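You operate a simulated robot arm through the tools that you are given. There is no shell and no other tool.

The job below is to be done with a simulated two-armed robot. You get a single attempt, and the scene is never put back.

JOB
Clamp the cam plate and grease its middle with the green dauber.
Fine: take the grease from the pot, put the dauber back, shut the pot again and leave the plate clamped. Set down upright: green dauber. A coat counts when it lies all over at full strength: go over it till it gets no stronger.

It is judged by the outcome, as a careful person would: the job done as asked, and still so three seconds after it is handed in. It fails if anything else is knocked over, pushed out of place, dropped, spilled or broken.

ROBOT AND FRAMES
Two 7-joint arms with fingered hands on one trunk that stands fixed in place. Base frame: the origin is at the foot of the trunk, x ahead of it, y to its left, z up; the work surface is at about z = 850. Lengths are in mm, angles in degrees, forces in N, time in s.
The left shoulder is at [50, 214, 869], the right one opposite. With the tool pointing down near the work surface each hand reaches from about 360 to 880 mm from the base axis, measured 20 degrees to its own side. Payload 3 kg a hand.
The tool frame of a hand sits at the grasp point between the pads (the TCP): z along the fingers, y along the line on which they close. The tips reach 26 mm beyond it. Largest opening 132 mm; the body of the gripper starts 73 mm behind the TCP. The gripper is a hand of 3 fingers: y runs from the thumb to the fingers, the wrist lies at [0, 0, -229] in the tool frame, and closing takes about 1.5 s.
Orientation is that of the tool frame in the base frame, as a unit quaternion [w, x, y, z]. With the fingers straight down and closing along the base's y, the tool's x points along the base's -x, its y along +y and its z along -z.

CONTROLS
- The arms move only by the tool servo_tool. It takes "left_increments", "right_increments" or both (then of equal length, played together; a hand with none holds still); each is a list of rows, each an object (a shift or turn left out is 0, a gripper value left out holds the last) with "dp": the shift along the base's x, y, z in mm, a list of three; "angular": the turn, a rotation vector about the base's x, y, z in degrees, a list of three. In form: [{"dp": [x, y, z], "angular": [ax, ay, az]}, ...]. A call has 1 to 20 rows; each row is the pose to reach, as a shift and turn from the pose commanded when the call began. "left_hand" and "right_hand" are, for a hand that has rows, the opening, from 0 (shut) to 1 (fully open), set as the call begins (left out, the last holds). Rows are played at 5 a second. More than 50 mm and 8.6 degrees between two rows, or a gripper value outside its range, and nothing of the call is played. Where a pose cannot be reached the arm comes as near as it can. A force on the tool above 40 N (or 10 N above the force at the start of the call, whichever is more), or a blocked arm, ends the call early, and 0.2 s more pass. Each finger travels about 72 mm/s and halts on what it meets, pressing with about 26 N; the grip force reading is that of the motor and also rises with nothing between the fingers. The clock runs only during rows and for 0.2 s after the last one: add rows that repeat a pose to give the fingers time. The reply holds the time, the measured pose of the TCP, the force on the tool along the base axes, the opening and the grip force, in the units named above and with some noise, with the torque about the TCP (base axes, N m) and any sound that the robot's microphone picked up, and new pictures: "show" is both (left out), scene, wrist or none (wrist: the cameras of the hands that moved).
- Cameras (640 x 400 px; columns grow to the right, rows downward): "scene" is now at [32.6, -21.4, 1497.5]; the picture's right is [-0.27, -0.96, 0.00], its down [-0.64, 0.18, -0.75] and it looks along [0.72, -0.20, -0.66] (base axes); focal length 319 px, centre (320, 200). "left" rides on the left gripper at [-62, 3, -92] in its tool frame; the picture's right is [-0.05, -1.00, 0.00], its down [0.83, -0.04, -0.56] and it looks along [0.55, -0.03, 0.83] (tool axes); focal length 230 px, centre (320, 200). "right" rides on the right gripper at [62, 3, -92] in its tool frame; the picture's right is [-0.05, 1.00, 0.00], its down [-0.83, -0.04, -0.56] and it looks along [-0.55, -0.03, 0.83] (tool axes); focal length 230 px, centre (320, 200). There is no depth. A picture from a camera that has moved, and an enlarged one, comes with that camera's place and axes in the base frame and with its lens.
- set_fingers(finger1, finger2, thumb_bend, hand): sets how far each is bent, from 0 (flat) to 100 (curled in); at 30 the hand is open as for a grip, at 70 the pads meet at the TCP. One left out holds its place. A second passes; each finger stops where it meets its share of the squeeze, and holds until it gets a number again. A gripper value or a shape takes the hand back. It gives what a move gives, with no picture; readings hold the bend of each and the force on the fingers (four entries, about 0 where the hand has none), thumb and palm.
- grasp_type(shape, hand): the hand has 3 fingers and takes this shape, open, in about a second: jaw (thumb against the fingers, like two jaws); tri (thumb and two fingers); tip (a fingertip pinch); poke (one finger out to press); point (the index stretched); flat (the hand flat); cup (the hand cupped); fist (a fist). The gripper value then closes the fingers along that shape, each until it touches; the sizes above hold for jaw. It gives what a move gives, with no picture.
- aim_head(pan, tilt): turns the head with the scene camera to pan (to the left, within 86 degrees either way) and tilt (down, from -29 to 69), counted from straight ahead of the robot. It gives what a move gives, and a new picture of the scene camera.
- inspect(camera, box): a new picture of the part [left, top, right, bottom] of that camera's present view, enlarged. The clock stands still meanwhile.
- job_done(): hands the job in; it is judged then, once.

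Places have to be worked out from the pictures, the camera data and where the tool is seen. Open the grippers and draw the arms clear of the work before you hand the job in, unless the task says otherwise.

The tools are called after "Emit:" as a command line: name --argument value ..., lists and objects as JSON in quotes. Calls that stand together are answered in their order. servo_tool: Moves the arms, as the interface text tells. Its arguments: {"type":"object","properties":{"left_increments":{"type":"array","items":{"type":"object","properties":{"dp":{"type":"array","items":{"type":"number"}},"angular":{"type":"array","items":{"type":"number"}}}}},"left_hand":{"type":"number"},"right_increments":{"type":"array","items":{"type":"object","properties":{"dp":{"type":"array","items":{"type":"number"}},"angular":{"type":"array","items":{"type":"number"}}}}},"right_hand":{"type":"number"},"show":{"type":"string","enum":["both","scene","wrist","none"]}},"required":[]} The other tools are called the same way: grasp_type (shape, hand) gives the hand a shape; set_fingers (finger1, finger2, thumb_bend, hand) moves the fingers one by one; aim_head (pan, tilt) turns the head that bears the scene camera; inspect (camera, box) takes an enlarged picture of a part of a camera's view; job_done () hands the job in.

At the start:

```text
time: 0.0
left_position: [436.6, 11.3, 1192.9]
left_ee_rot: [0.001, 0.225, 0.974, -0.001]
left_force: [0.7, -0.1, -0.3]
left_wrist_torque: [0.01, -0.02, -0.01]
left_opening: 131.9
left_finger_force: 0.0
left_shape: jaw
left_bend: [30.0, 30.0, 30.0]
left_finger forces: [0.0, 0.0, 0.1, 0.0, 0.1, 0.0]
right_position: [351.4, -400.4, 1220.4]
right_ee_rot: [0.0, 0.225, 0.974, 0.0]
right_force: [0.5, -0.6, 0.1]
right_wrist_torque: [0.0, 0.0, -0.01]
right_opening: 132.1
right_finger_force: 0.1
right_shape: jaw
right_bend: [30.0, 30.0, 30.0]
right_finger forces: [0.0, 0.0, 0.1, 0.0, 0.0, 0.1]
head pan, tilt: [-15.6, 41.4]
```

scene: 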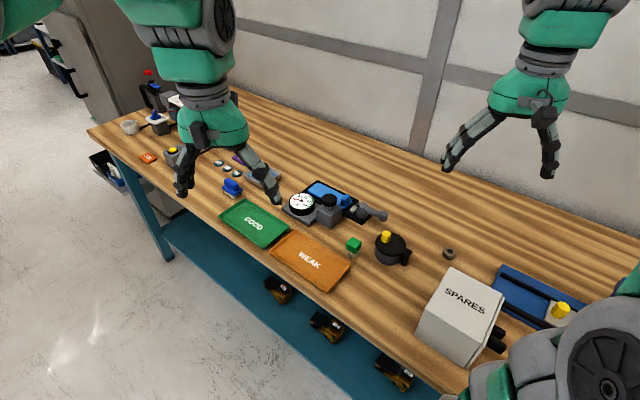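
right: 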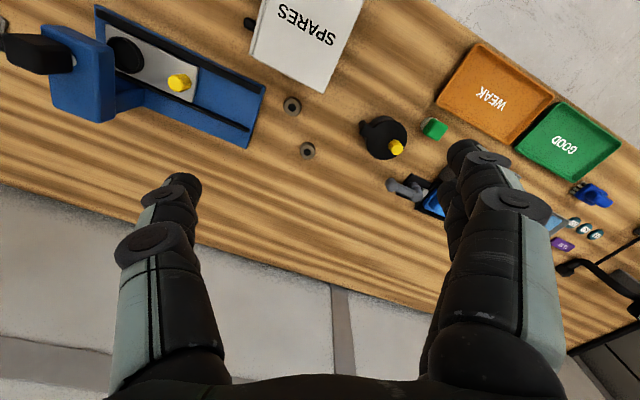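
left: 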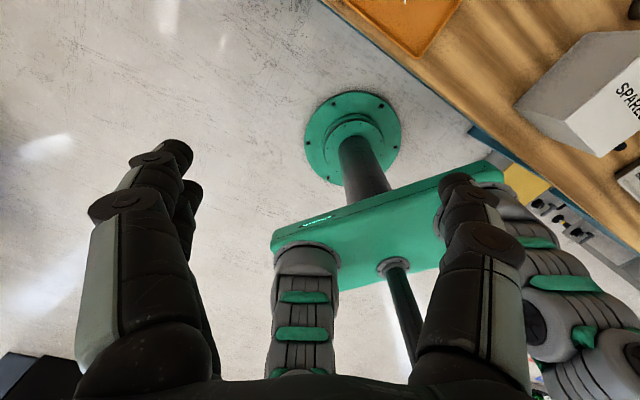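

The scene shows a bench with trays, a pot, a gauge, a SPARES box, a blue vise at right and more at far left. I look closer at several parts before moving.

Emit:
inspect --camera "scene" --box '[400, 220, 640, 370]'

Emit:
inspect --camera "scene" --box '[200, 150, 440, 300]'

Emit:
inspect --camera "scene" --box '[80, 60, 280, 200]'

Emit:
inspect --camera "right" --box '[0, 0, 320, 200]'

Emit:
inspect --camera "right" --box '[320, 80, 640, 280]'

```text
2.67 times, centred on (520, 295) of scene
camera zoom: at [32.6, -21.4, 1497.5], right [-0.27, -0.96, 0.0], down [-0.64, 0.18, -0.75], along [0.72, -0.2, -0.66], focal length 850 px, centre (-213, -53)
```

zoom: 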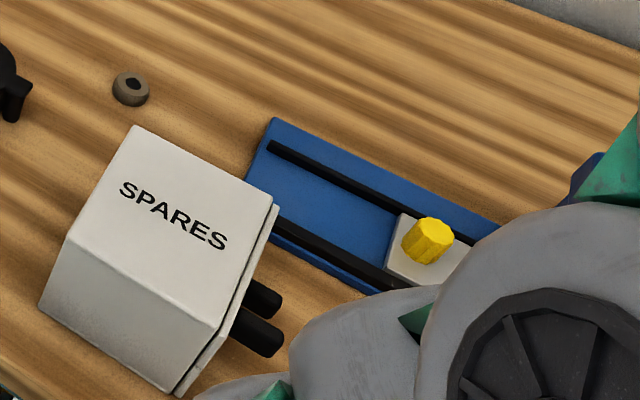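

```text
2.67 times, centred on (320, 225) of scene
camera zoom: at [32.6, -21.4, 1497.5], right [-0.27, -0.96, 0.0], down [-0.64, 0.18, -0.75], along [0.72, -0.2, -0.66], focal length 850 px, centre (320, 133)
```

zoom: 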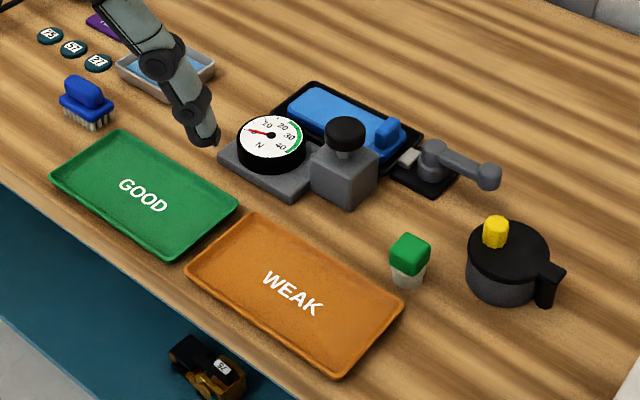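

```text
2.86 times, centred on (180, 130) of scene
camera zoom: at [32.6, -21.4, 1497.5], right [-0.27, -0.96, 0.0], down [-0.64, 0.18, -0.75], along [0.72, -0.2, -0.66], focal length 911 px, centre (720, 400)
```

zoom: 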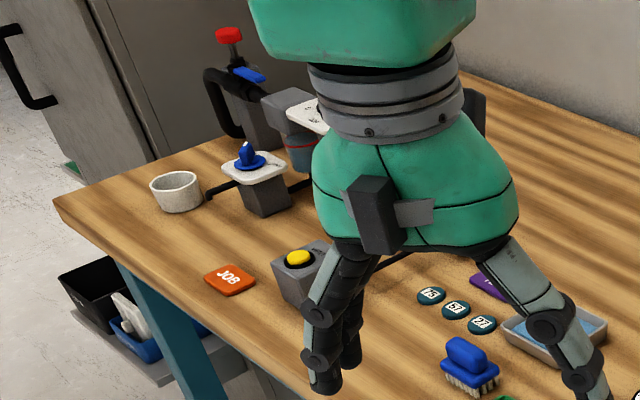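

```text
2.00 times, centred on (160, 100) of right
camera zoom: at [297.2, -370.9, 1312.4], right [0.48, 0.87, 0.0], down [0.73, -0.4, 0.56], along [0.49, -0.27, -0.83], focal length 460 px, centre (640, 400)
```

zoom: 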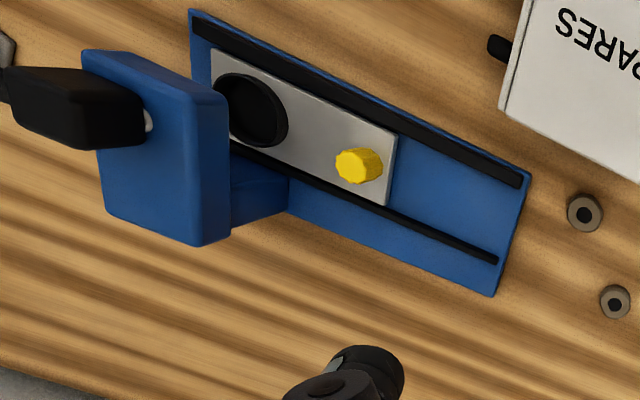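

```text
2.00 times, centred on (480, 180) of right
camera zoom: at [297.2, -370.9, 1312.4], right [0.48, 0.87, 0.0], down [0.73, -0.4, 0.56], along [0.49, -0.27, -0.83], focal length 460 px, centre (0, 240)
```

zoom: 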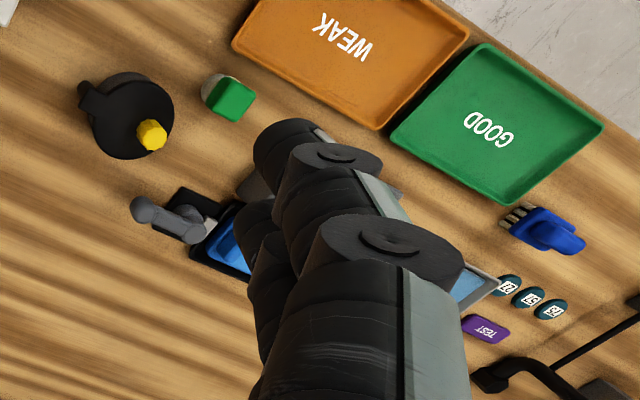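

The left arm hides part of the bench and the right elbow covers the vise-like fixture. I turn the head to view both ends.

Emit:
aim_head --pan -50 --tilt 45

Emit:
inspect --camera "scene" --box '[0, 0, 640, 400]'

Emit:
aim_head --pan 35 --tilt 45

```text
time: 1.0
left_position: [435.0, 10.7, 1192.6]
left_ee_rot: [0.0, 0.224, 0.975, 0.0]
left_force: [-0.3, -0.3, 0.3]
left_wrist_torque: [0.03, 0.0, 0.02]
left_opening: 132.1
left_finger_force: 0.0
left_shape: jaw
left_bend: [30.0, 30.0, 30.0]
left_finger forces: [0.0, 0.1, 0.1, 0.1, 0.0, 0.1]
right_position: [349.9, -400.9, 1220.2]
right_ee_rot: [0.0, 0.225, 0.974, 0.0]
right_force: [0.2, -0.7, 0.3]
right_wrist_torque: [0.01, 0.0, -0.03]
right_opening: 132.0
right_finger_force: 0.1
right_shape: jaw
right_bend: [30.0, 30.0, 30.0]
right_finger forces: [0.0, 0.0, 0.0, 0.0, 0.0, 0.1]
head pan, tilt: [-50.0, 45.0]
```

scene: 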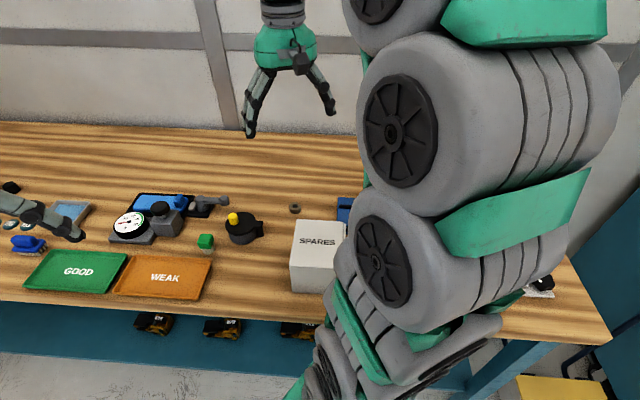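

```text
1.00 times, centred on (320, 200) of scene (not enlarged: the box is as wide or as high as the picture)
camera zoom: at [4.0, -61.0, 1492.2], right [-0.77, -0.64, 0.0], down [-0.45, 0.54, -0.71], along [0.46, -0.54, -0.71], focal length 319 px, centre (320, 200)
```

zoom: 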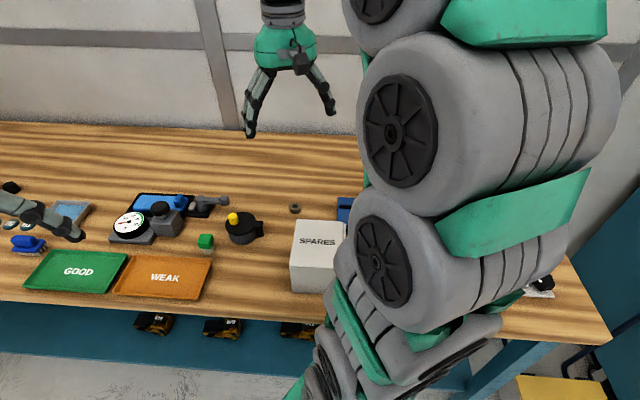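

```text
time: 2.6
left_position: [437.4, 11.2, 1192.4]
left_ee_rot: [0.0, 0.225, 0.974, 0.001]
left_force: [-0.3, 0.4, -0.5]
left_wrist_torque: [0.01, 0.0, 0.02]
left_opening: 132.0
left_finger_force: 0.1
left_shape: jaw
left_bend: [30.0, 30.0, 30.0]
left_finger forces: [0.0, 0.1, 0.1, 0.0, 0.0, 0.1]
right_position: [352.5, -401.2, 1220.1]
right_ee_rot: [0.0, 0.225, 0.974, -0.001]
right_force: [0.1, 0.3, -0.1]
right_wrist_torque: [0.01, -0.02, 0.03]
right_opening: 131.9
right_finger_force: 0.1
right_shape: jaw
right_bend: [30.0, 30.0, 30.0]
right_finger forces: [0.1, 0.0, 0.0, 0.1, 0.0, 0.0]
head pan, tilt: [35.0, 45.0]
```

scene: 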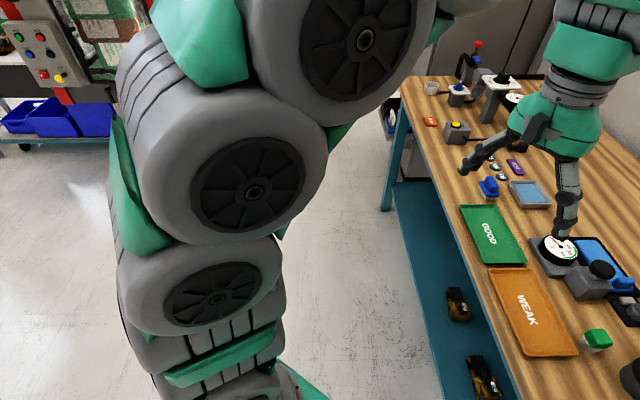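

The bench runs diagonally in front of me. I pull the left arm back out of the way and lift/move the right hand to look at the fixture on the right with its wrist camera.

Emit:
servo_tool --left_increments '[{"dp": [-20, 45, 0]}, {"dp": [-40, 90, 0]}, {"dp": [-60, 135, 0]}, {"dp": [-80, 180, 0]}, {"dp": [-100, 225, 0]}, {"dp": [-120, 270, 0]}, {"dp": [-140, 310, 0]}]' --right_increments '[{"dp": [-8, -30, 0]}, {"dp": [-15, -60, 0]}, {"dp": [-25, -90, 0]}, {"dp": [-35, -120, 0]}, {"dp": [-45, -150, 0]}, {"dp": [-55, -180, 0]}, {"dp": [-60, -200, 0]}]'

Emit:
aim_head --pan 0 --tilt 48

```text
time: 4.2
left_position: [295.4, 319.5, 1193.2]
left_ee_rot: [-0.001, 0.226, 0.974, 0.0]
left_force: [-0.4, -0.3, 0.4]
left_wrist_torque: [0.0, 0.03, 0.0]
left_opening: 131.9
left_finger_force: 0.1
left_shape: jaw
left_bend: [30.0, 30.0, 30.0]
left_finger forces: [0.0, 0.0, 0.0, 0.0, 0.0, 0.0]
right_position: [293.1, -599.8, 1220.2]
right_ee_rot: [-0.001, 0.225, 0.974, 0.0]
right_force: [1.2, 0.0, -0.8]
right_wrist_torque: [-0.02, -0.02, 0.01]
right_opening: 131.9
right_finger_force: 0.0
right_shape: jaw
right_bend: [30.0, 30.0, 30.0]
right_finger forces: [0.0, 0.1, 0.0, 0.0, 0.1, 0.0]
head pan, tilt: [35.0, 45.0]
camera right: at [237.2, -570.4, 1311.6], right [0.48, 0.87, 0.0], down [0.73, -0.4, 0.55], along [0.48, -0.27, -0.83], focal length 230 px, centre (320, 200)
camera left: at [352.7, 295.7, 1285.6], right [-0.39, -0.92, 0.0], down [-0.77, 0.33, 0.56], along [-0.51, 0.22, -0.83], focal length 230 px, centre (320, 200)
```

scene: 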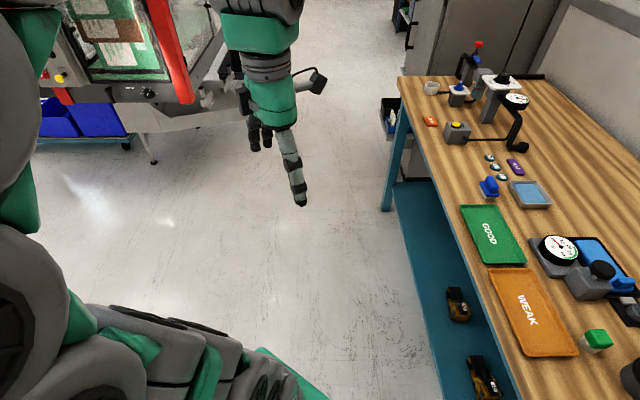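
right: 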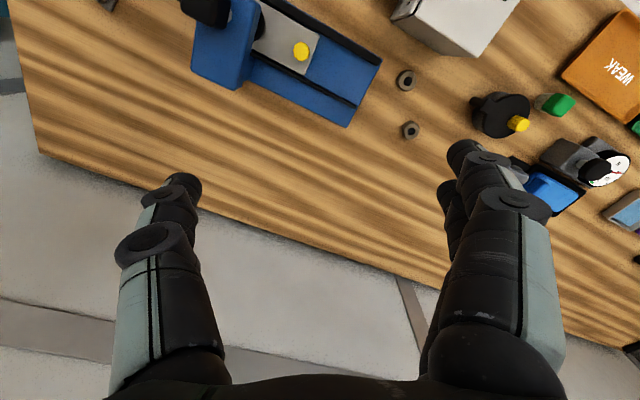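
left: 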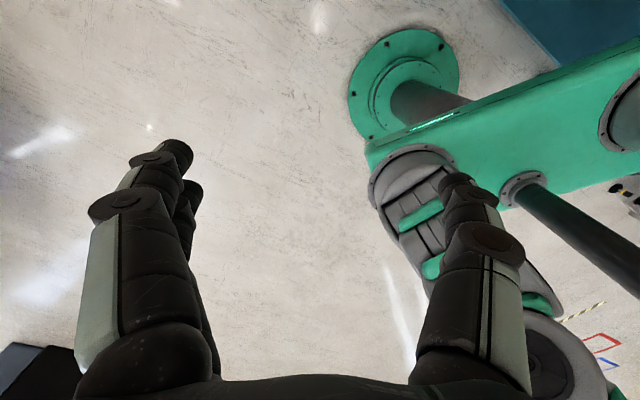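

```text
time: 5.2
left_position: [296.7, 318.9, 1193.0]
left_ee_rot: [0.0, 0.225, 0.974, 0.0]
left_force: [-0.2, 0.1, 0.0]
left_wrist_torque: [-0.01, 0.0, -0.02]
left_opening: 132.0
left_finger_force: 0.1
left_shape: jaw
left_bend: [30.0, 30.0, 30.0]
left_finger forces: [0.0, 0.0, 0.1, 0.1, 0.1, 0.0]
right_position: [291.8, -600.4, 1219.9]
right_ee_rot: [0.0, 0.225, 0.974, 0.0]
right_force: [0.2, 0.6, -0.8]
right_wrist_torque: [0.02, 0.01, -0.01]
right_opening: 132.0
right_finger_force: 0.1
right_shape: jaw
right_bend: [30.0, 30.0, 30.0]
right_finger forces: [0.0, 0.1, 0.1, 0.1, 0.0, 0.0]
head pan, tilt: [0.0, 48.0]
```

scene: 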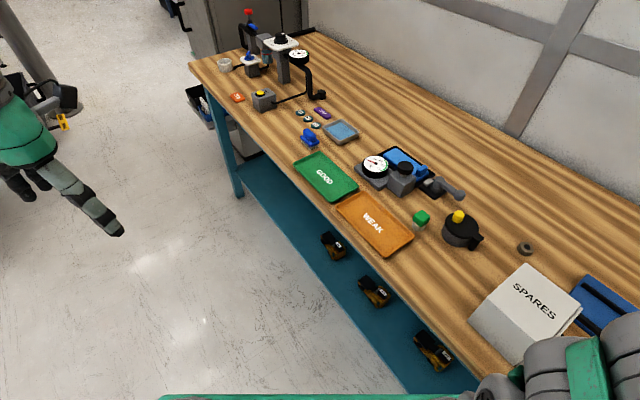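

The middle and far-left are now visible; I zoom into them.

Emit:
inspect --camera "scene" --box '[180, 0, 340, 100]'

Emit:
inspect --camera "scene" --box '[280, 90, 440, 190]'

Emit:
inspect --camera "scene" --box '[340, 140, 500, 240]'

Emit:
inspect --camera "right" --box '[160, 0, 480, 200]'

Emit:
inspect --camera "right" --box '[440, 60, 640, 240]'

```text
4.00 times, centred on (260, 50) of scene
camera zoom: at [30.5, 1.4, 1488.1], right [0.0, -1.0, 0.0], down [-0.74, 0.0, -0.67], along [0.67, 0.0, -0.74], focal length 1275 px, centre (560, 800)
```

zoom: 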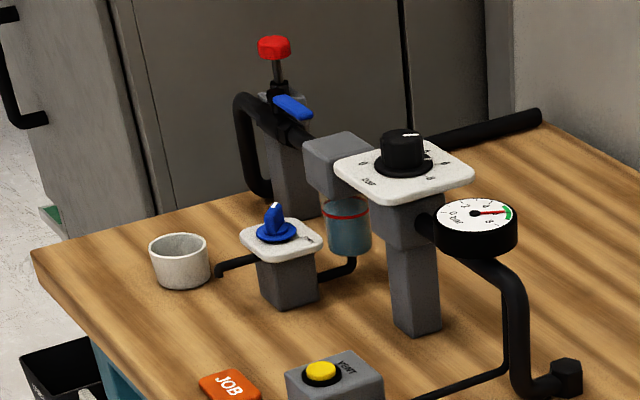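

```text
4.00 times, centred on (360, 140) of scene
camera zoom: at [30.5, 1.4, 1488.1], right [0.0, -1.0, 0.0], down [-0.74, 0.0, -0.67], along [0.67, 0.0, -0.74], focal length 1275 px, centre (160, 440)
```

zoom: 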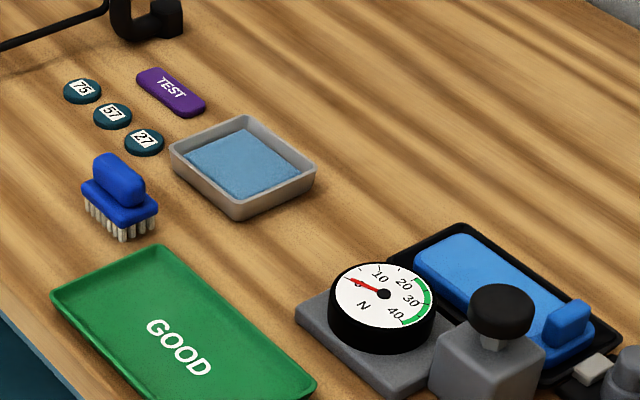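

```text
4.00 times, centred on (420, 190) of scene
camera zoom: at [30.5, 1.4, 1488.1], right [0.0, -1.0, 0.0], down [-0.74, 0.0, -0.67], along [0.67, 0.0, -0.74], focal length 1275 px, centre (-80, 240)
```

zoom: 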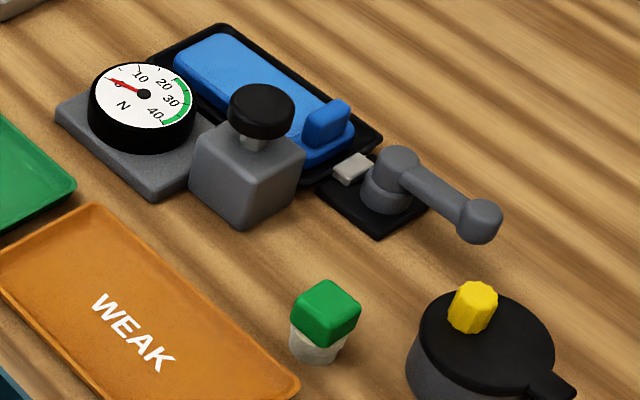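

```text
2.00 times, centred on (320, 100) of right
camera zoom: at [237.3, -570.0, 1312.0], right [0.48, 0.87, 0.0], down [0.73, -0.4, 0.56], along [0.49, -0.27, -0.83], focal length 460 px, centre (320, 400)
```

zoom: 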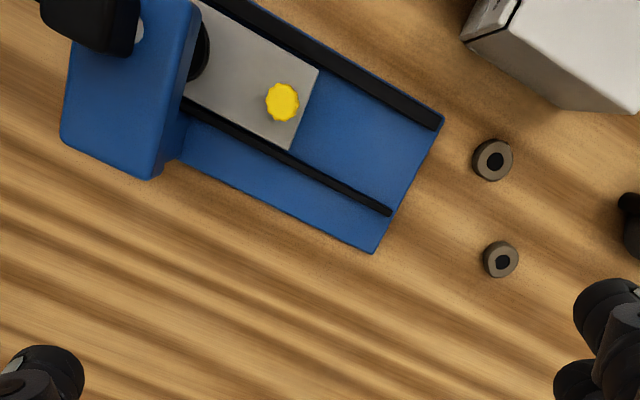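

```text
2.22 times, centred on (540, 150) of right
camera zoom: at [237.3, -570.0, 1312.0], right [0.48, 0.87, 0.0], down [0.73, -0.4, 0.56], along [0.49, -0.27, -0.83], focal length 511 px, centre (-169, 311)
```

zoom: 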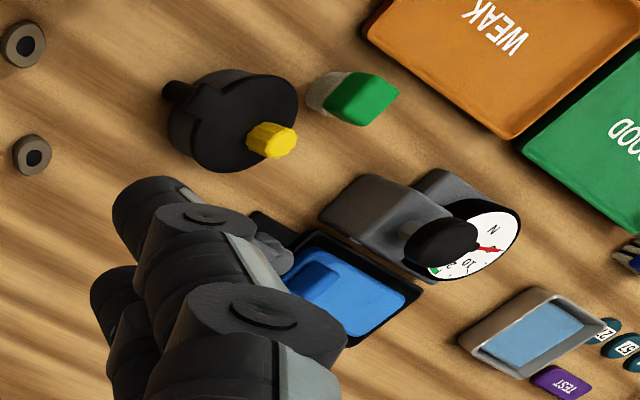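

The blue plate in the black nest with the grey cam lever is probably the cam plate clamp; the green-capped dauber stands near (513,-246) and the pot near (481,-323). I move the right hand high above the pot to look straight down.

Emit:
servo_tool --right_increments '[{"dp": [29, 32, -17]}, {"dp": [58, 65, -35]}, {"dp": [87, 97, -52]}, {"dp": [116, 130, -70]}, {"dp": [145, 162, -87]}, {"dp": [174, 195, -105]}, {"dp": [203, 227, -122]}, {"dp": [233, 260, -140]}, {"dp": [233, 260, -140]}]' --show "both"

Emit:
inspect --camera "right" --box '[200, 0, 440, 150]'

```text
time: 7.2
left_position: [295.5, 320.0, 1193.7]
left_ee_rot: [0.0, 0.226, 0.974, 0.0]
left_force: [1.1, -0.6, -0.2]
left_wrist_torque: [0.01, -0.01, 0.0]
left_opening: 132.0
left_finger_force: 0.0
left_shape: jaw
left_bend: [30.0, 30.0, 30.0]
left_finger forces: [0.0, 0.0, 0.0, 0.0, 0.0, 0.0]
right_position: [523.3, -341.1, 1080.4]
right_ee_rot: [0.0, 0.224, 0.975, -0.001]
right_force: [-0.5, 0.2, 0.2]
right_wrist_torque: [0.02, -0.02, 0.0]
right_opening: 131.8
right_finger_force: 0.1
right_shape: jaw
right_bend: [30.0, 30.0, 30.0]
right_finger forces: [0.0, 0.0, 0.0, 0.0, 0.0, 0.0]
head pan, tilt: [0.0, 48.0]
camera right: at [469.6, -310.5, 1172.8], right [0.48, 0.87, 0.0], down [0.73, -0.4, 0.56], along [0.49, -0.27, -0.83], focal length 230 px, centre (320, 200)
```

scene: 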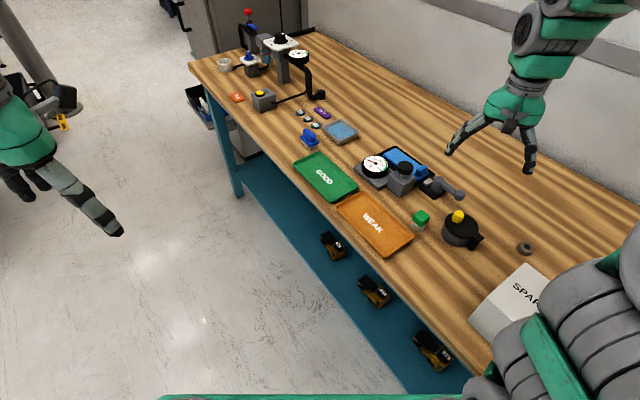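
right: 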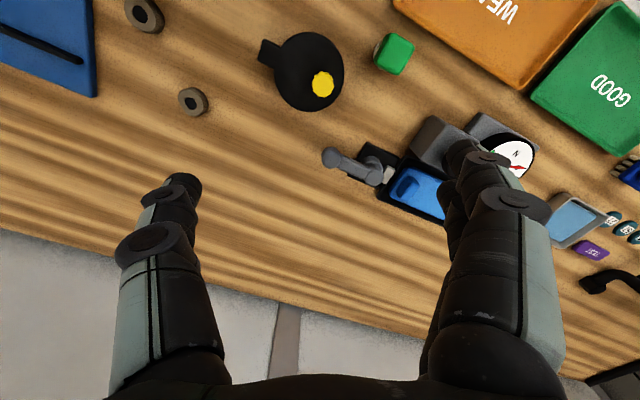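

```text
2.67 times, centred on (320, 75) of right
camera zoom: at [469.6, -310.5, 1172.8], right [0.48, 0.87, 0.0], down [0.73, -0.4, 0.56], along [0.49, -0.27, -0.83], focal length 614 px, centre (320, 533)
```

zoom: 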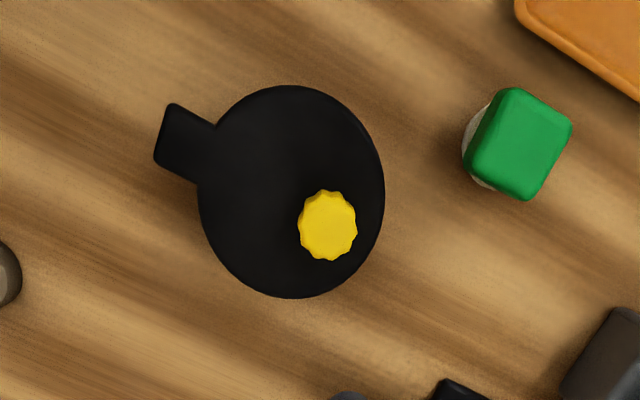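

The pot has a lid with a side tab (hinge) opposite a yellow knob. I zoom in further with the scene camera on pot, lever and dauber.

Emit:
inspect --camera "scene" --box '[400, 195, 496, 255]'

Emit:
inspect --camera "scene" --box '[352, 140, 480, 220]'

Emit:
inspect --camera "right" --box '[310, 100, 470, 220]'

```text
6.67 times, centred on (448, 225) of scene
camera zoom: at [30.5, 1.3, 1488.0], right [0.0, -1.0, 0.0], down [-0.74, 0.0, -0.67], along [0.67, 0.0, -0.74], focal length 2125 px, centre (-533, 33)
```

zoom: 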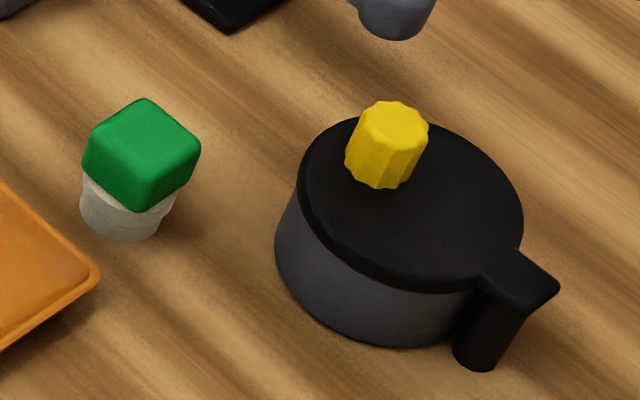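

```text
5.00 times, centred on (416, 180) of scene
camera zoom: at [30.5, 1.3, 1488.0], right [0.0, -1.0, 0.0], down [-0.74, 0.0, -0.67], along [0.67, 0.0, -0.74], focal length 1594 px, centre (-160, 300)
```

zoom: 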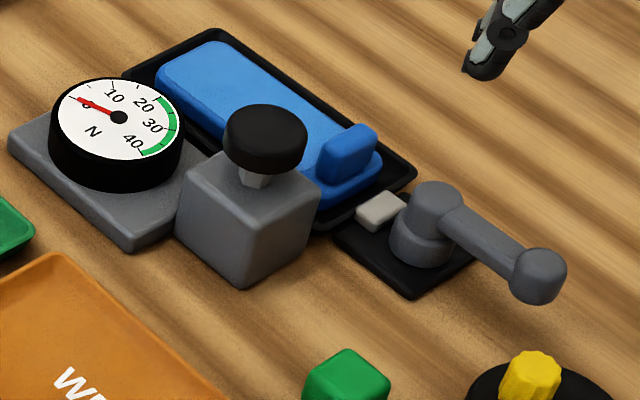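

```text
3.33 times, centred on (390, 160) of right
camera zoom: at [469.6, -310.5, 1172.8], right [0.48, 0.87, 0.0], down [0.73, -0.4, 0.56], along [0.49, -0.27, -0.83], focal length 767 px, centre (87, 333)
```

zoom: 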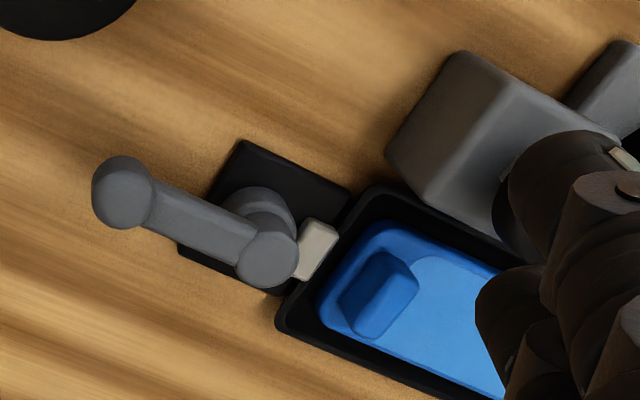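

The lid's tab sits on a vertical post, so it probably swivels; the plate nest has a cam lever with a small jaw. I move the right camera over the nest for a closer look.

Emit:
servo_tool --right_increments '[{"dp": [40, 12, -6]}, {"dp": [80, 24, -12]}, {"dp": [120, 36, -18]}, {"dp": [160, 48, -24]}, {"dp": [195, 58, -30]}, {"dp": [195, 58, -30]}]' --show "wrist"

Emit:
inspect --camera "right" --box '[200, 0, 440, 150]'

```text
time: 8.6
left_position: [296.4, 319.4, 1193.7]
left_ee_rot: [0.0, 0.225, 0.974, 0.0]
left_force: [0.4, -1.0, -0.1]
left_wrist_torque: [-0.02, -0.01, 0.0]
left_opening: 132.0
left_finger_force: 0.0
left_shape: jaw
left_bend: [30.0, 30.0, 30.0]
left_finger forces: [0.0, 0.0, 0.0, 0.0, 0.0, 0.1]
right_position: [719.2, -281.6, 1051.6]
right_ee_rot: [0.001, 0.225, 0.974, 0.001]
right_force: [1.2, -0.6, 0.4]
right_wrist_torque: [-0.02, 0.01, 0.0]
right_opening: 131.9
right_finger_force: 0.0
right_shape: jaw
right_bend: [30.0, 30.0, 30.0]
right_finger forces: [0.0, 0.1, 0.0, 0.0, 0.1, 0.0]
head pan, tilt: [0.0, 48.0]
camera right: at [664.9, -251.9, 1142.8], right [0.48, 0.87, 0.0], down [0.73, -0.4, 0.55], along [0.49, -0.27, -0.83], focal length 230 px, centre (320, 200)
```

right: 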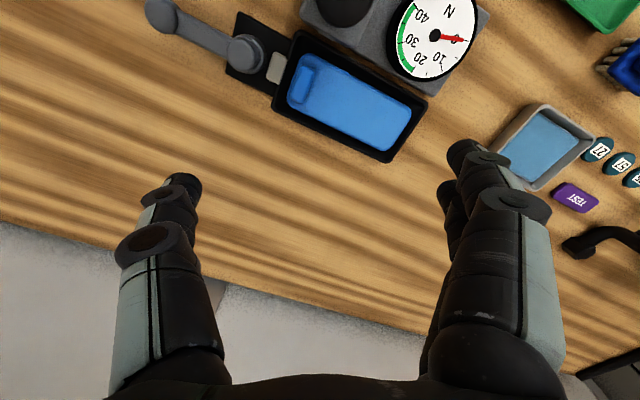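

```text
2.67 times, centred on (320, 75) of right
camera zoom: at [664.9, -251.9, 1142.8], right [0.48, 0.87, 0.0], down [0.73, -0.4, 0.55], along [0.49, -0.27, -0.83], focal length 614 px, centre (320, 533)
```

zoom: 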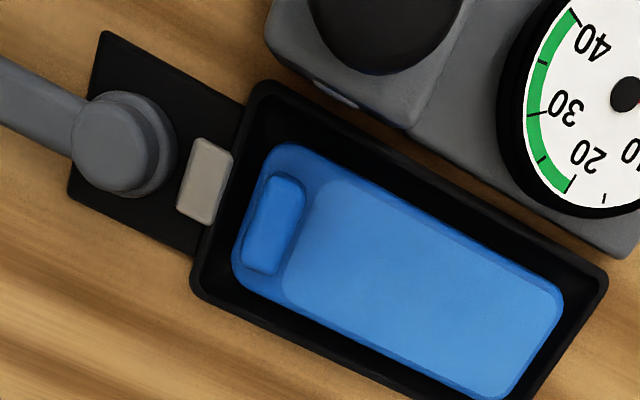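

The blue plate lies loose in the black nest with a lighter area in the middle. To rule out the railed fixture at the right I go look at it too.

Emit:
servo_tool --right_increments '[{"dp": [-35, -26, 15]}, {"dp": [-70, -53, 30]}, {"dp": [-105, -79, 45]}, {"dp": [-140, -106, 60]}, {"dp": [-175, -132, 60]}, {"dp": [-210, -158, 60]}, {"dp": [-245, -184, 60]}, {"dp": [-280, -210, 60]}, {"dp": [-315, -236, 60]}, {"dp": [-350, -262, 60]}, {"dp": [-385, -290, 60]}, {"dp": [-420, -318, 60]}, {"dp": [-450, -345, 60]}, {"dp": [-450, -345, 60]}]' --show "wrist"

Emit:
inspect --camera "right" --box '[100, 0, 420, 200]'

```text
time: 11.6
left_position: [295.9, 319.7, 1192.1]
left_ee_rot: [0.001, 0.225, 0.974, 0.001]
left_force: [1.1, -1.1, 0.7]
left_wrist_torque: [-0.02, 0.01, 0.02]
left_opening: 132.1
left_finger_force: 0.0
left_shape: jaw
left_bend: [30.0, 30.0, 30.0]
left_finger forces: [0.0, 0.0, 0.0, 0.0, 0.0, 0.0]
right_position: [268.4, -628.4, 1109.6]
right_ee_rot: [0.0, 0.225, 0.974, 0.0]
right_force: [-0.2, 1.0, -0.1]
right_wrist_torque: [0.02, -0.01, 0.0]
right_opening: 131.8
right_finger_force: 0.0
right_shape: jaw
right_bend: [30.0, 30.0, 30.0]
right_finger forces: [0.0, 0.0, 0.0, 0.0, 0.0, 0.0]
head pan, tilt: [0.0, 48.0]
camera right: at [214.6, -597.9, 1202.4], right [0.48, 0.88, 0.0], down [0.73, -0.4, 0.55], along [0.49, -0.27, -0.83], focal length 230 px, centre (320, 200)
```

right: 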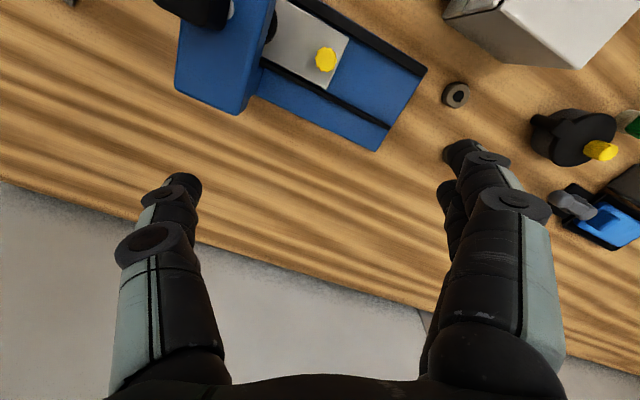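

```text
2.00 times, centred on (260, 100) of right
camera zoom: at [214.6, -597.9, 1202.4], right [0.48, 0.88, 0.0], down [0.73, -0.4, 0.55], along [0.49, -0.27, -0.83], focal length 460 px, centre (440, 400)
```

zoom: 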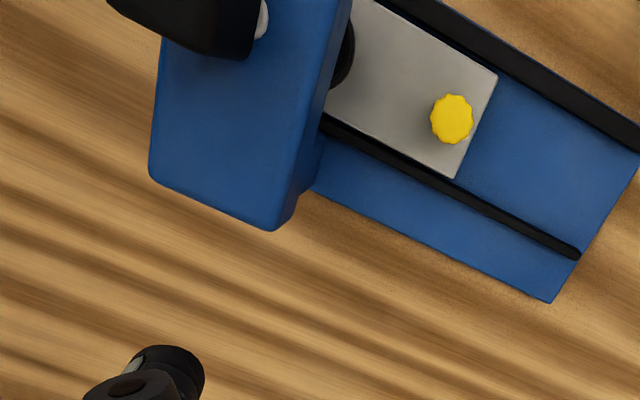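

That fixture is a lever press for the spares, unrelated. The blue plate with the cam lever is the job; now I take an oblique close look at pot and dauber from the right hand, staying above everything.

Emit:
servo_tool --right_increments '[{"dp": [20, 40, 0]}, {"dp": [40, 80, 0]}, {"dp": [60, 120, 0]}, {"dp": [80, 160, 0]}, {"dp": [100, 200, 0]}, {"dp": [120, 240, 0]}, {"dp": [140, 280, 0]}, {"dp": [160, 320, 0]}, {"dp": [180, 360, -10]}, {"dp": [185, 363, -50]}, {"dp": [185, 363, -90]}, {"dp": [185, 363, -110]}, {"dp": [185, 363, -110]}]' --show "both"

Emit:
inspect --camera "right" --box '[200, 60, 440, 210]'

```text
time: 14.4
left_position: [296.4, 319.8, 1191.8]
left_ee_rot: [0.0, 0.224, 0.974, 0.0]
left_force: [0.8, -0.4, 0.5]
left_wrist_torque: [0.04, 0.0, 0.0]
left_opening: 132.0
left_finger_force: 0.0
left_shape: jaw
left_bend: [30.0, 30.0, 30.0]
left_finger forces: [0.1, 0.0, 0.0, 0.0, 0.0, 0.1]
right_position: [455.1, -264.6, 998.4]
right_ee_rot: [0.0, 0.225, 0.974, 0.0]
right_force: [-0.1, -0.6, -0.4]
right_wrist_torque: [-0.01, 0.0, 0.02]
right_opening: 131.8
right_finger_force: 0.0
right_shape: jaw
right_bend: [30.0, 30.0, 30.0]
right_finger forces: [0.0, 0.0, 0.0, 0.0, 0.0, 0.0]
head pan, tilt: [0.0, 48.0]
camera right: at [400.8, -234.6, 1092.0], right [0.48, 0.87, 0.0], down [0.73, -0.4, 0.56], along [0.49, -0.27, -0.83], focal length 230 px, centre (320, 200)
```

scene: 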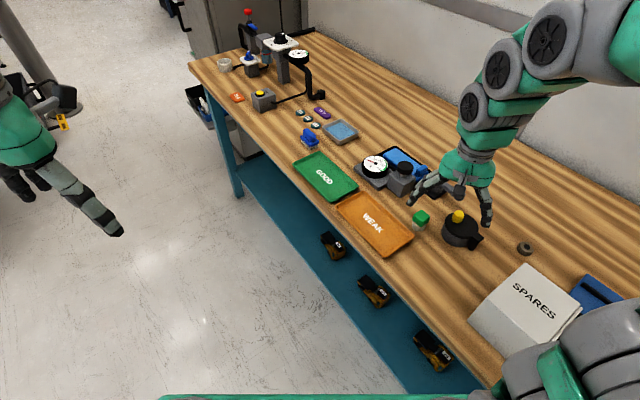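
right: 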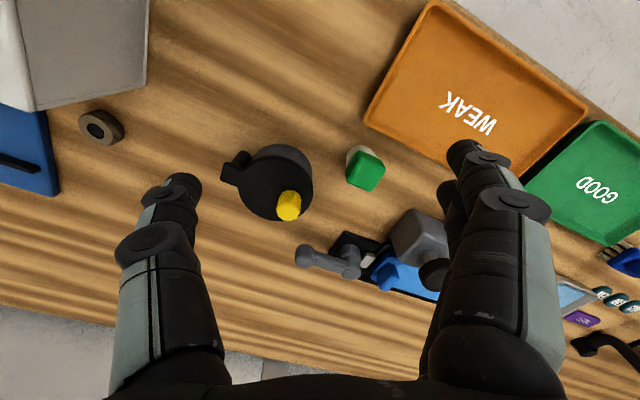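

```text
2.67 times, centred on (320, 135) of right
camera zoom: at [400.8, -234.6, 1092.0], right [0.48, 0.87, 0.0], down [0.73, -0.4, 0.56], along [0.49, -0.27, -0.83], focal length 614 px, centre (320, 373)
```

zoom: 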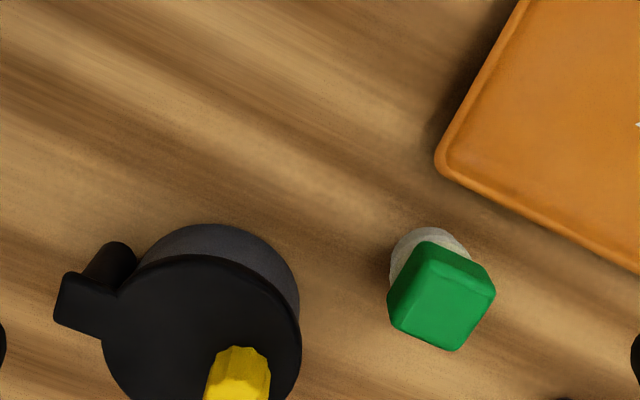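

The lid is an arm on a vertical post (swivel), and the dauber is a ~30 mm green block on a round felt, aligned with the bench at about 37°. I turn the right hand by +63° so it closes across the bench axis and move above the cam lever.

Emit:
servo_tool --right_increments '[{"dp": [10, -6, 5], "angular": [0, 0, 8]}, {"dp": [22, -13, 10], "angular": [0, 0, 16]}, {"dp": [34, -20, 15], "angular": [0, 0, 24]}, {"dp": [46, -27, 20], "angular": [0, 0, 32]}, {"dp": [58, -34, 20], "angular": [0, 0, 40]}, {"dp": [70, -41, 20], "angular": [0, 0, 48]}, {"dp": [82, -48, 20], "angular": [0, 0, 56]}, {"dp": [94, -55, 20], "angular": [0, 0, 63]}, {"dp": [100, -70, 20], "angular": [0, 0, 63]}, {"dp": [100, -70, 20], "angular": [0, 0, 63]}]' --show "both"

Emit:
inspect --camera "right" --box '[180, 0, 460, 175]'

```text
time: 16.6
left_position: [296.7, 319.3, 1193.1]
left_ee_rot: [0.001, 0.225, 0.974, 0.0]
left_force: [0.5, -0.5, 0.5]
left_wrist_torque: [-0.01, -0.03, 0.04]
left_opening: 131.8
left_finger_force: 0.1
left_shape: jaw
left_bend: [30.0, 30.0, 30.0]
left_finger forces: [0.1, 0.0, 0.0, 0.1, 0.0, 0.0]
right_position: [554.4, -335.3, 1021.6]
right_ee_rot: [0.0, -0.318, 0.948, 0.0]
right_force: [0.1, -0.2, 0.4]
right_wrist_torque: [0.01, 0.05, -0.02]
right_opening: 131.8
right_finger_force: 0.1
right_shape: jaw
right_bend: [30.0, 30.0, 30.0]
right_finger forces: [0.1, 0.0, 0.1, 0.0, 0.0, 0.1]
head pan, tilt: [0.0, 48.0]
camera right: at [502.5, -369.4, 1112.6], right [-0.56, 0.83, 0.0], down [0.69, 0.47, 0.56], along [0.46, 0.31, -0.83], focal length 230 px, centre (320, 200)
```

scene: 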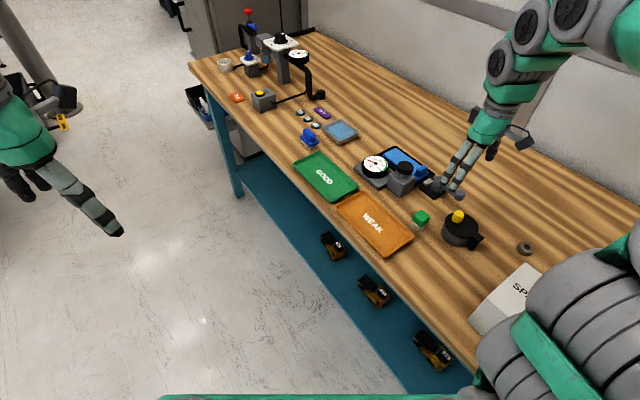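
right: 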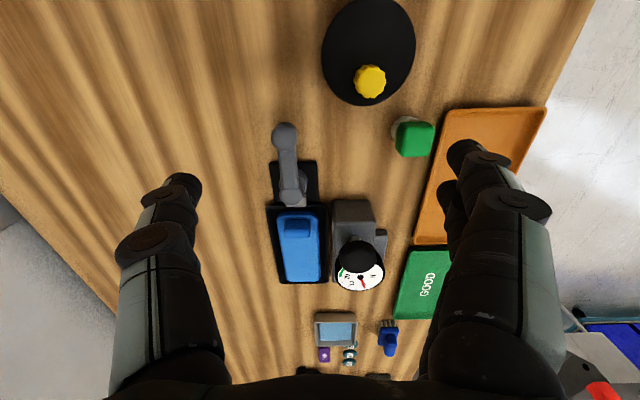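

```text
2.29 times, centred on (320, 88) of right
camera zoom: at [502.5, -369.4, 1112.6], right [-0.56, 0.83, 0.0], down [0.69, 0.47, 0.56], along [0.46, 0.31, -0.83], focal length 526 px, centre (320, 457)
```

zoom: 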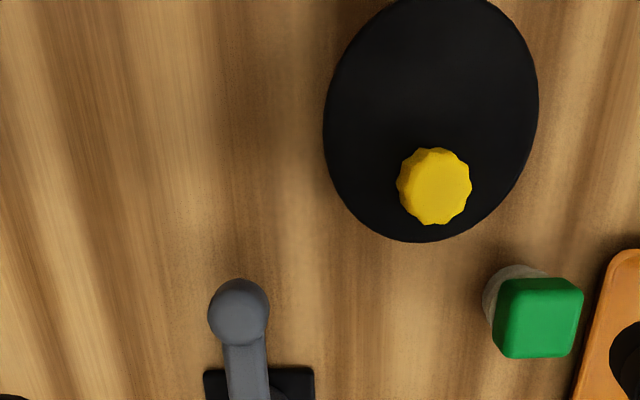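

Ball of the lever is at about (582,-358,890), pivot near (634,-319). I move above the lever arm with the fingers straddling it, partly closed, and come down to above it for a check.

Emit:
servo_tool --right_increments '[{"dp": [20, -6, 0]}, {"dp": [41, -12, 0]}, {"dp": [41, -12, -35]}, {"dp": [41, -12, -70]}, {"dp": [41, -12, -85]}, {"dp": [41, -12, -85]}]' --right_hand 0.5 --show "both"

Emit:
inspect --camera "scene" --box '[380, 120, 540, 220]'

Emit:
inspect --camera "right" --box '[160, 50, 480, 250]'

```text
time: 18.0
left_position: [296.5, 319.4, 1192.5]
left_ee_rot: [0.0, 0.226, 0.974, 0.0]
left_force: [0.4, 0.6, -0.1]
left_wrist_torque: [-0.01, 0.0, 0.0]
left_opening: 131.9
left_finger_force: 0.0
left_shape: jaw
left_bend: [30.0, 30.0, 30.0]
left_finger forces: [0.0, 0.0, 0.0, 0.1, 0.0, 0.0]
right_position: [595.8, -345.6, 934.1]
right_ee_rot: [-0.001, -0.317, 0.948, 0.001]
right_force: [0.9, 0.6, -0.3]
right_wrist_torque: [-0.02, -0.01, -0.04]
right_opening: 66.6
right_finger_force: 0.1
right_shape: jaw
right_bend: [73.0, 73.0, 70.0]
right_finger forces: [0.0, 0.1, 0.0, 0.0, 0.1, 0.0]
head pan, tilt: [0.0, 48.0]
camera right: at [543.5, -381.0, 1026.7], right [-0.56, 0.83, 0.0], down [0.69, 0.47, 0.56], along [0.46, 0.31, -0.83], focal length 230 px, centre (320, 200)
```

scene: 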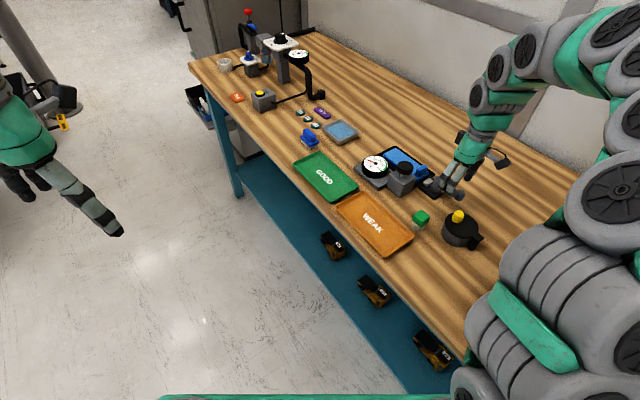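
right: 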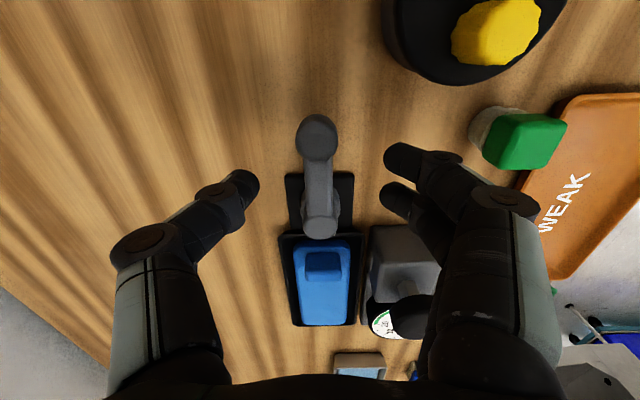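

```text
4.00 times, centred on (460, 170) of scene
camera zoom: at [30.5, 1.3, 1488.0], right [0.0, -1.0, 0.0], down [-0.74, 0.0, -0.67], along [0.67, 0.0, -0.74], focal length 1275 px, centre (-240, 320)
```

zoom: 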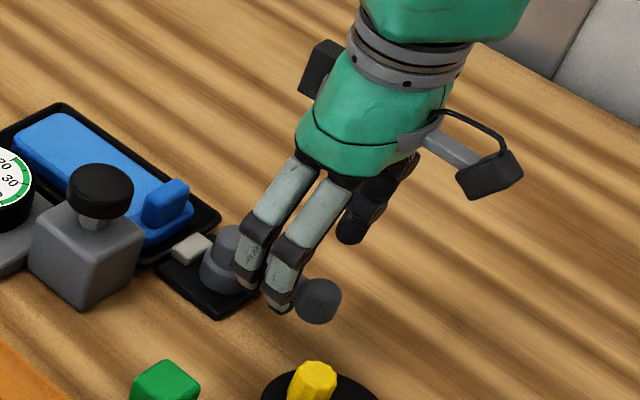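

```text
2.00 times, centred on (320, 150) of right
camera zoom: at [543.5, -381.0, 1026.7], right [-0.56, 0.83, 0.0], down [0.69, 0.47, 0.56], along [0.46, 0.31, -0.83], focal length 460 px, centre (320, 300)
```

zoom: 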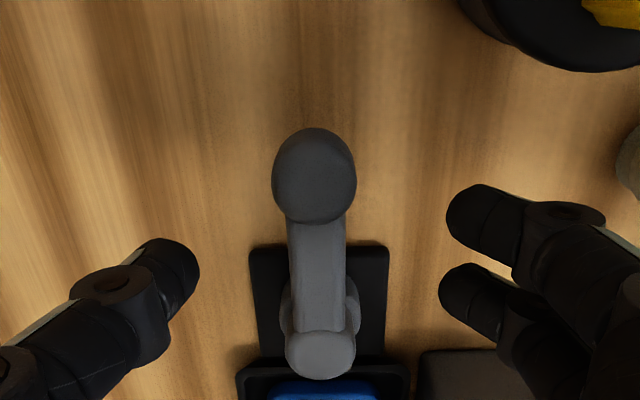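

The lever arm is centered between thumb and fingers. I lower the hand so the fingers straddle the arm, and narrow the gap.

Emit:
servo_tool --right_increments '[{"dp": [0, 0, -20]}, {"dp": [0, -1, -38]}, {"dp": [0, -1, -38]}, {"dp": [0, -1, -38]}]' --right_hand 0.32 --show "both"

Emit:
inspect --camera "scene" --box '[380, 120, 540, 220]'

Emit:
inspect --camera "right" --box '[160, 100, 480, 300]'

```text
time: 19.0
left_position: [296.5, 319.9, 1192.8]
left_ee_rot: [0.0, 0.224, 0.975, 0.0]
left_force: [0.1, -0.7, -0.5]
left_wrist_torque: [-0.01, 0.01, -0.02]
left_opening: 132.1
left_finger_force: 0.0
left_shape: jaw
left_bend: [30.0, 30.0, 30.0]
left_finger forces: [0.0, 0.0, 0.0, 0.0, 0.0, 0.0]
right_position: [596.6, -347.8, 898.0]
right_ee_rot: [0.0, -0.317, 0.948, 0.001]
right_force: [-0.6, 0.6, -0.4]
right_wrist_torque: [-0.02, 0.02, 0.04]
right_opening: 42.8
right_finger_force: 0.1
right_shape: jaw
right_bend: [73.0, 73.0, 70.0]
right_finger forces: [0.0, 0.0, 0.0, 0.0, 0.1, 0.0]
head pan, tilt: [0.0, 48.0]
camera right: at [544.2, -382.2, 989.6], right [-0.56, 0.83, 0.0], down [0.69, 0.47, 0.56], along [0.46, 0.31, -0.83], focal length 230 px, centre (320, 200)
```

scene: 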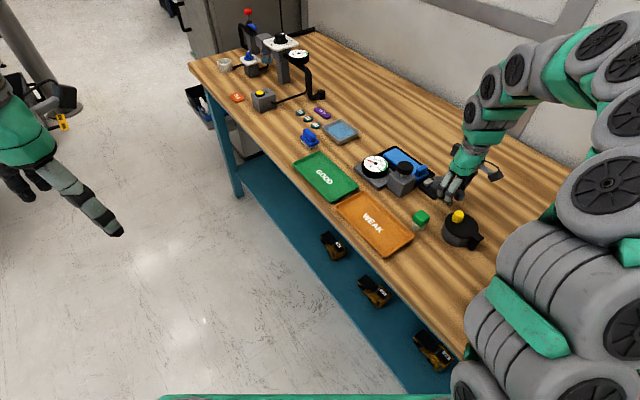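
right: 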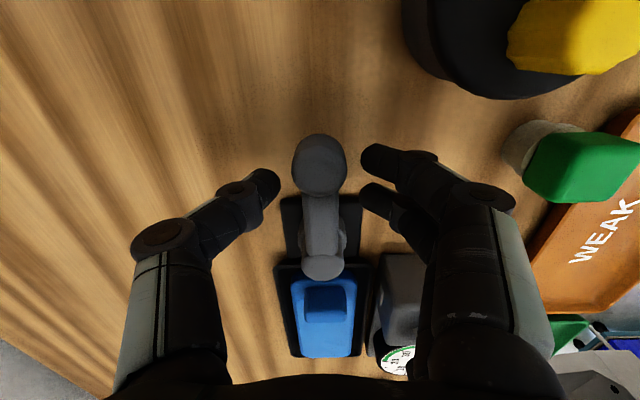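

```text
4.00 times, centred on (460, 170) of scene
camera zoom: at [30.5, 1.3, 1488.0], right [0.0, -1.0, 0.0], down [-0.74, 0.0, -0.67], along [0.67, 0.0, -0.74], focal length 1275 px, centre (-240, 320)
```

zoom: 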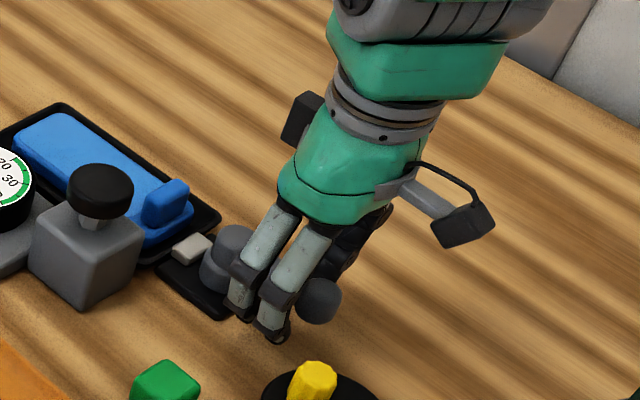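

```text
2.00 times, centred on (320, 200) of right
camera zoom: at [544.2, -382.2, 989.6], right [-0.56, 0.83, 0.0], down [0.69, 0.47, 0.56], along [0.46, 0.31, -0.83], focal length 460 px, centre (320, 200)
```

zoom: 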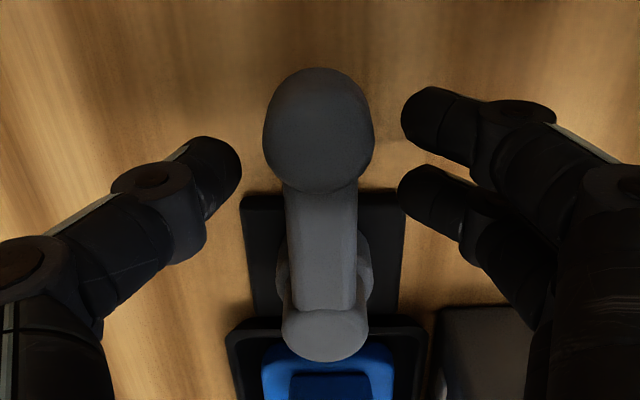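

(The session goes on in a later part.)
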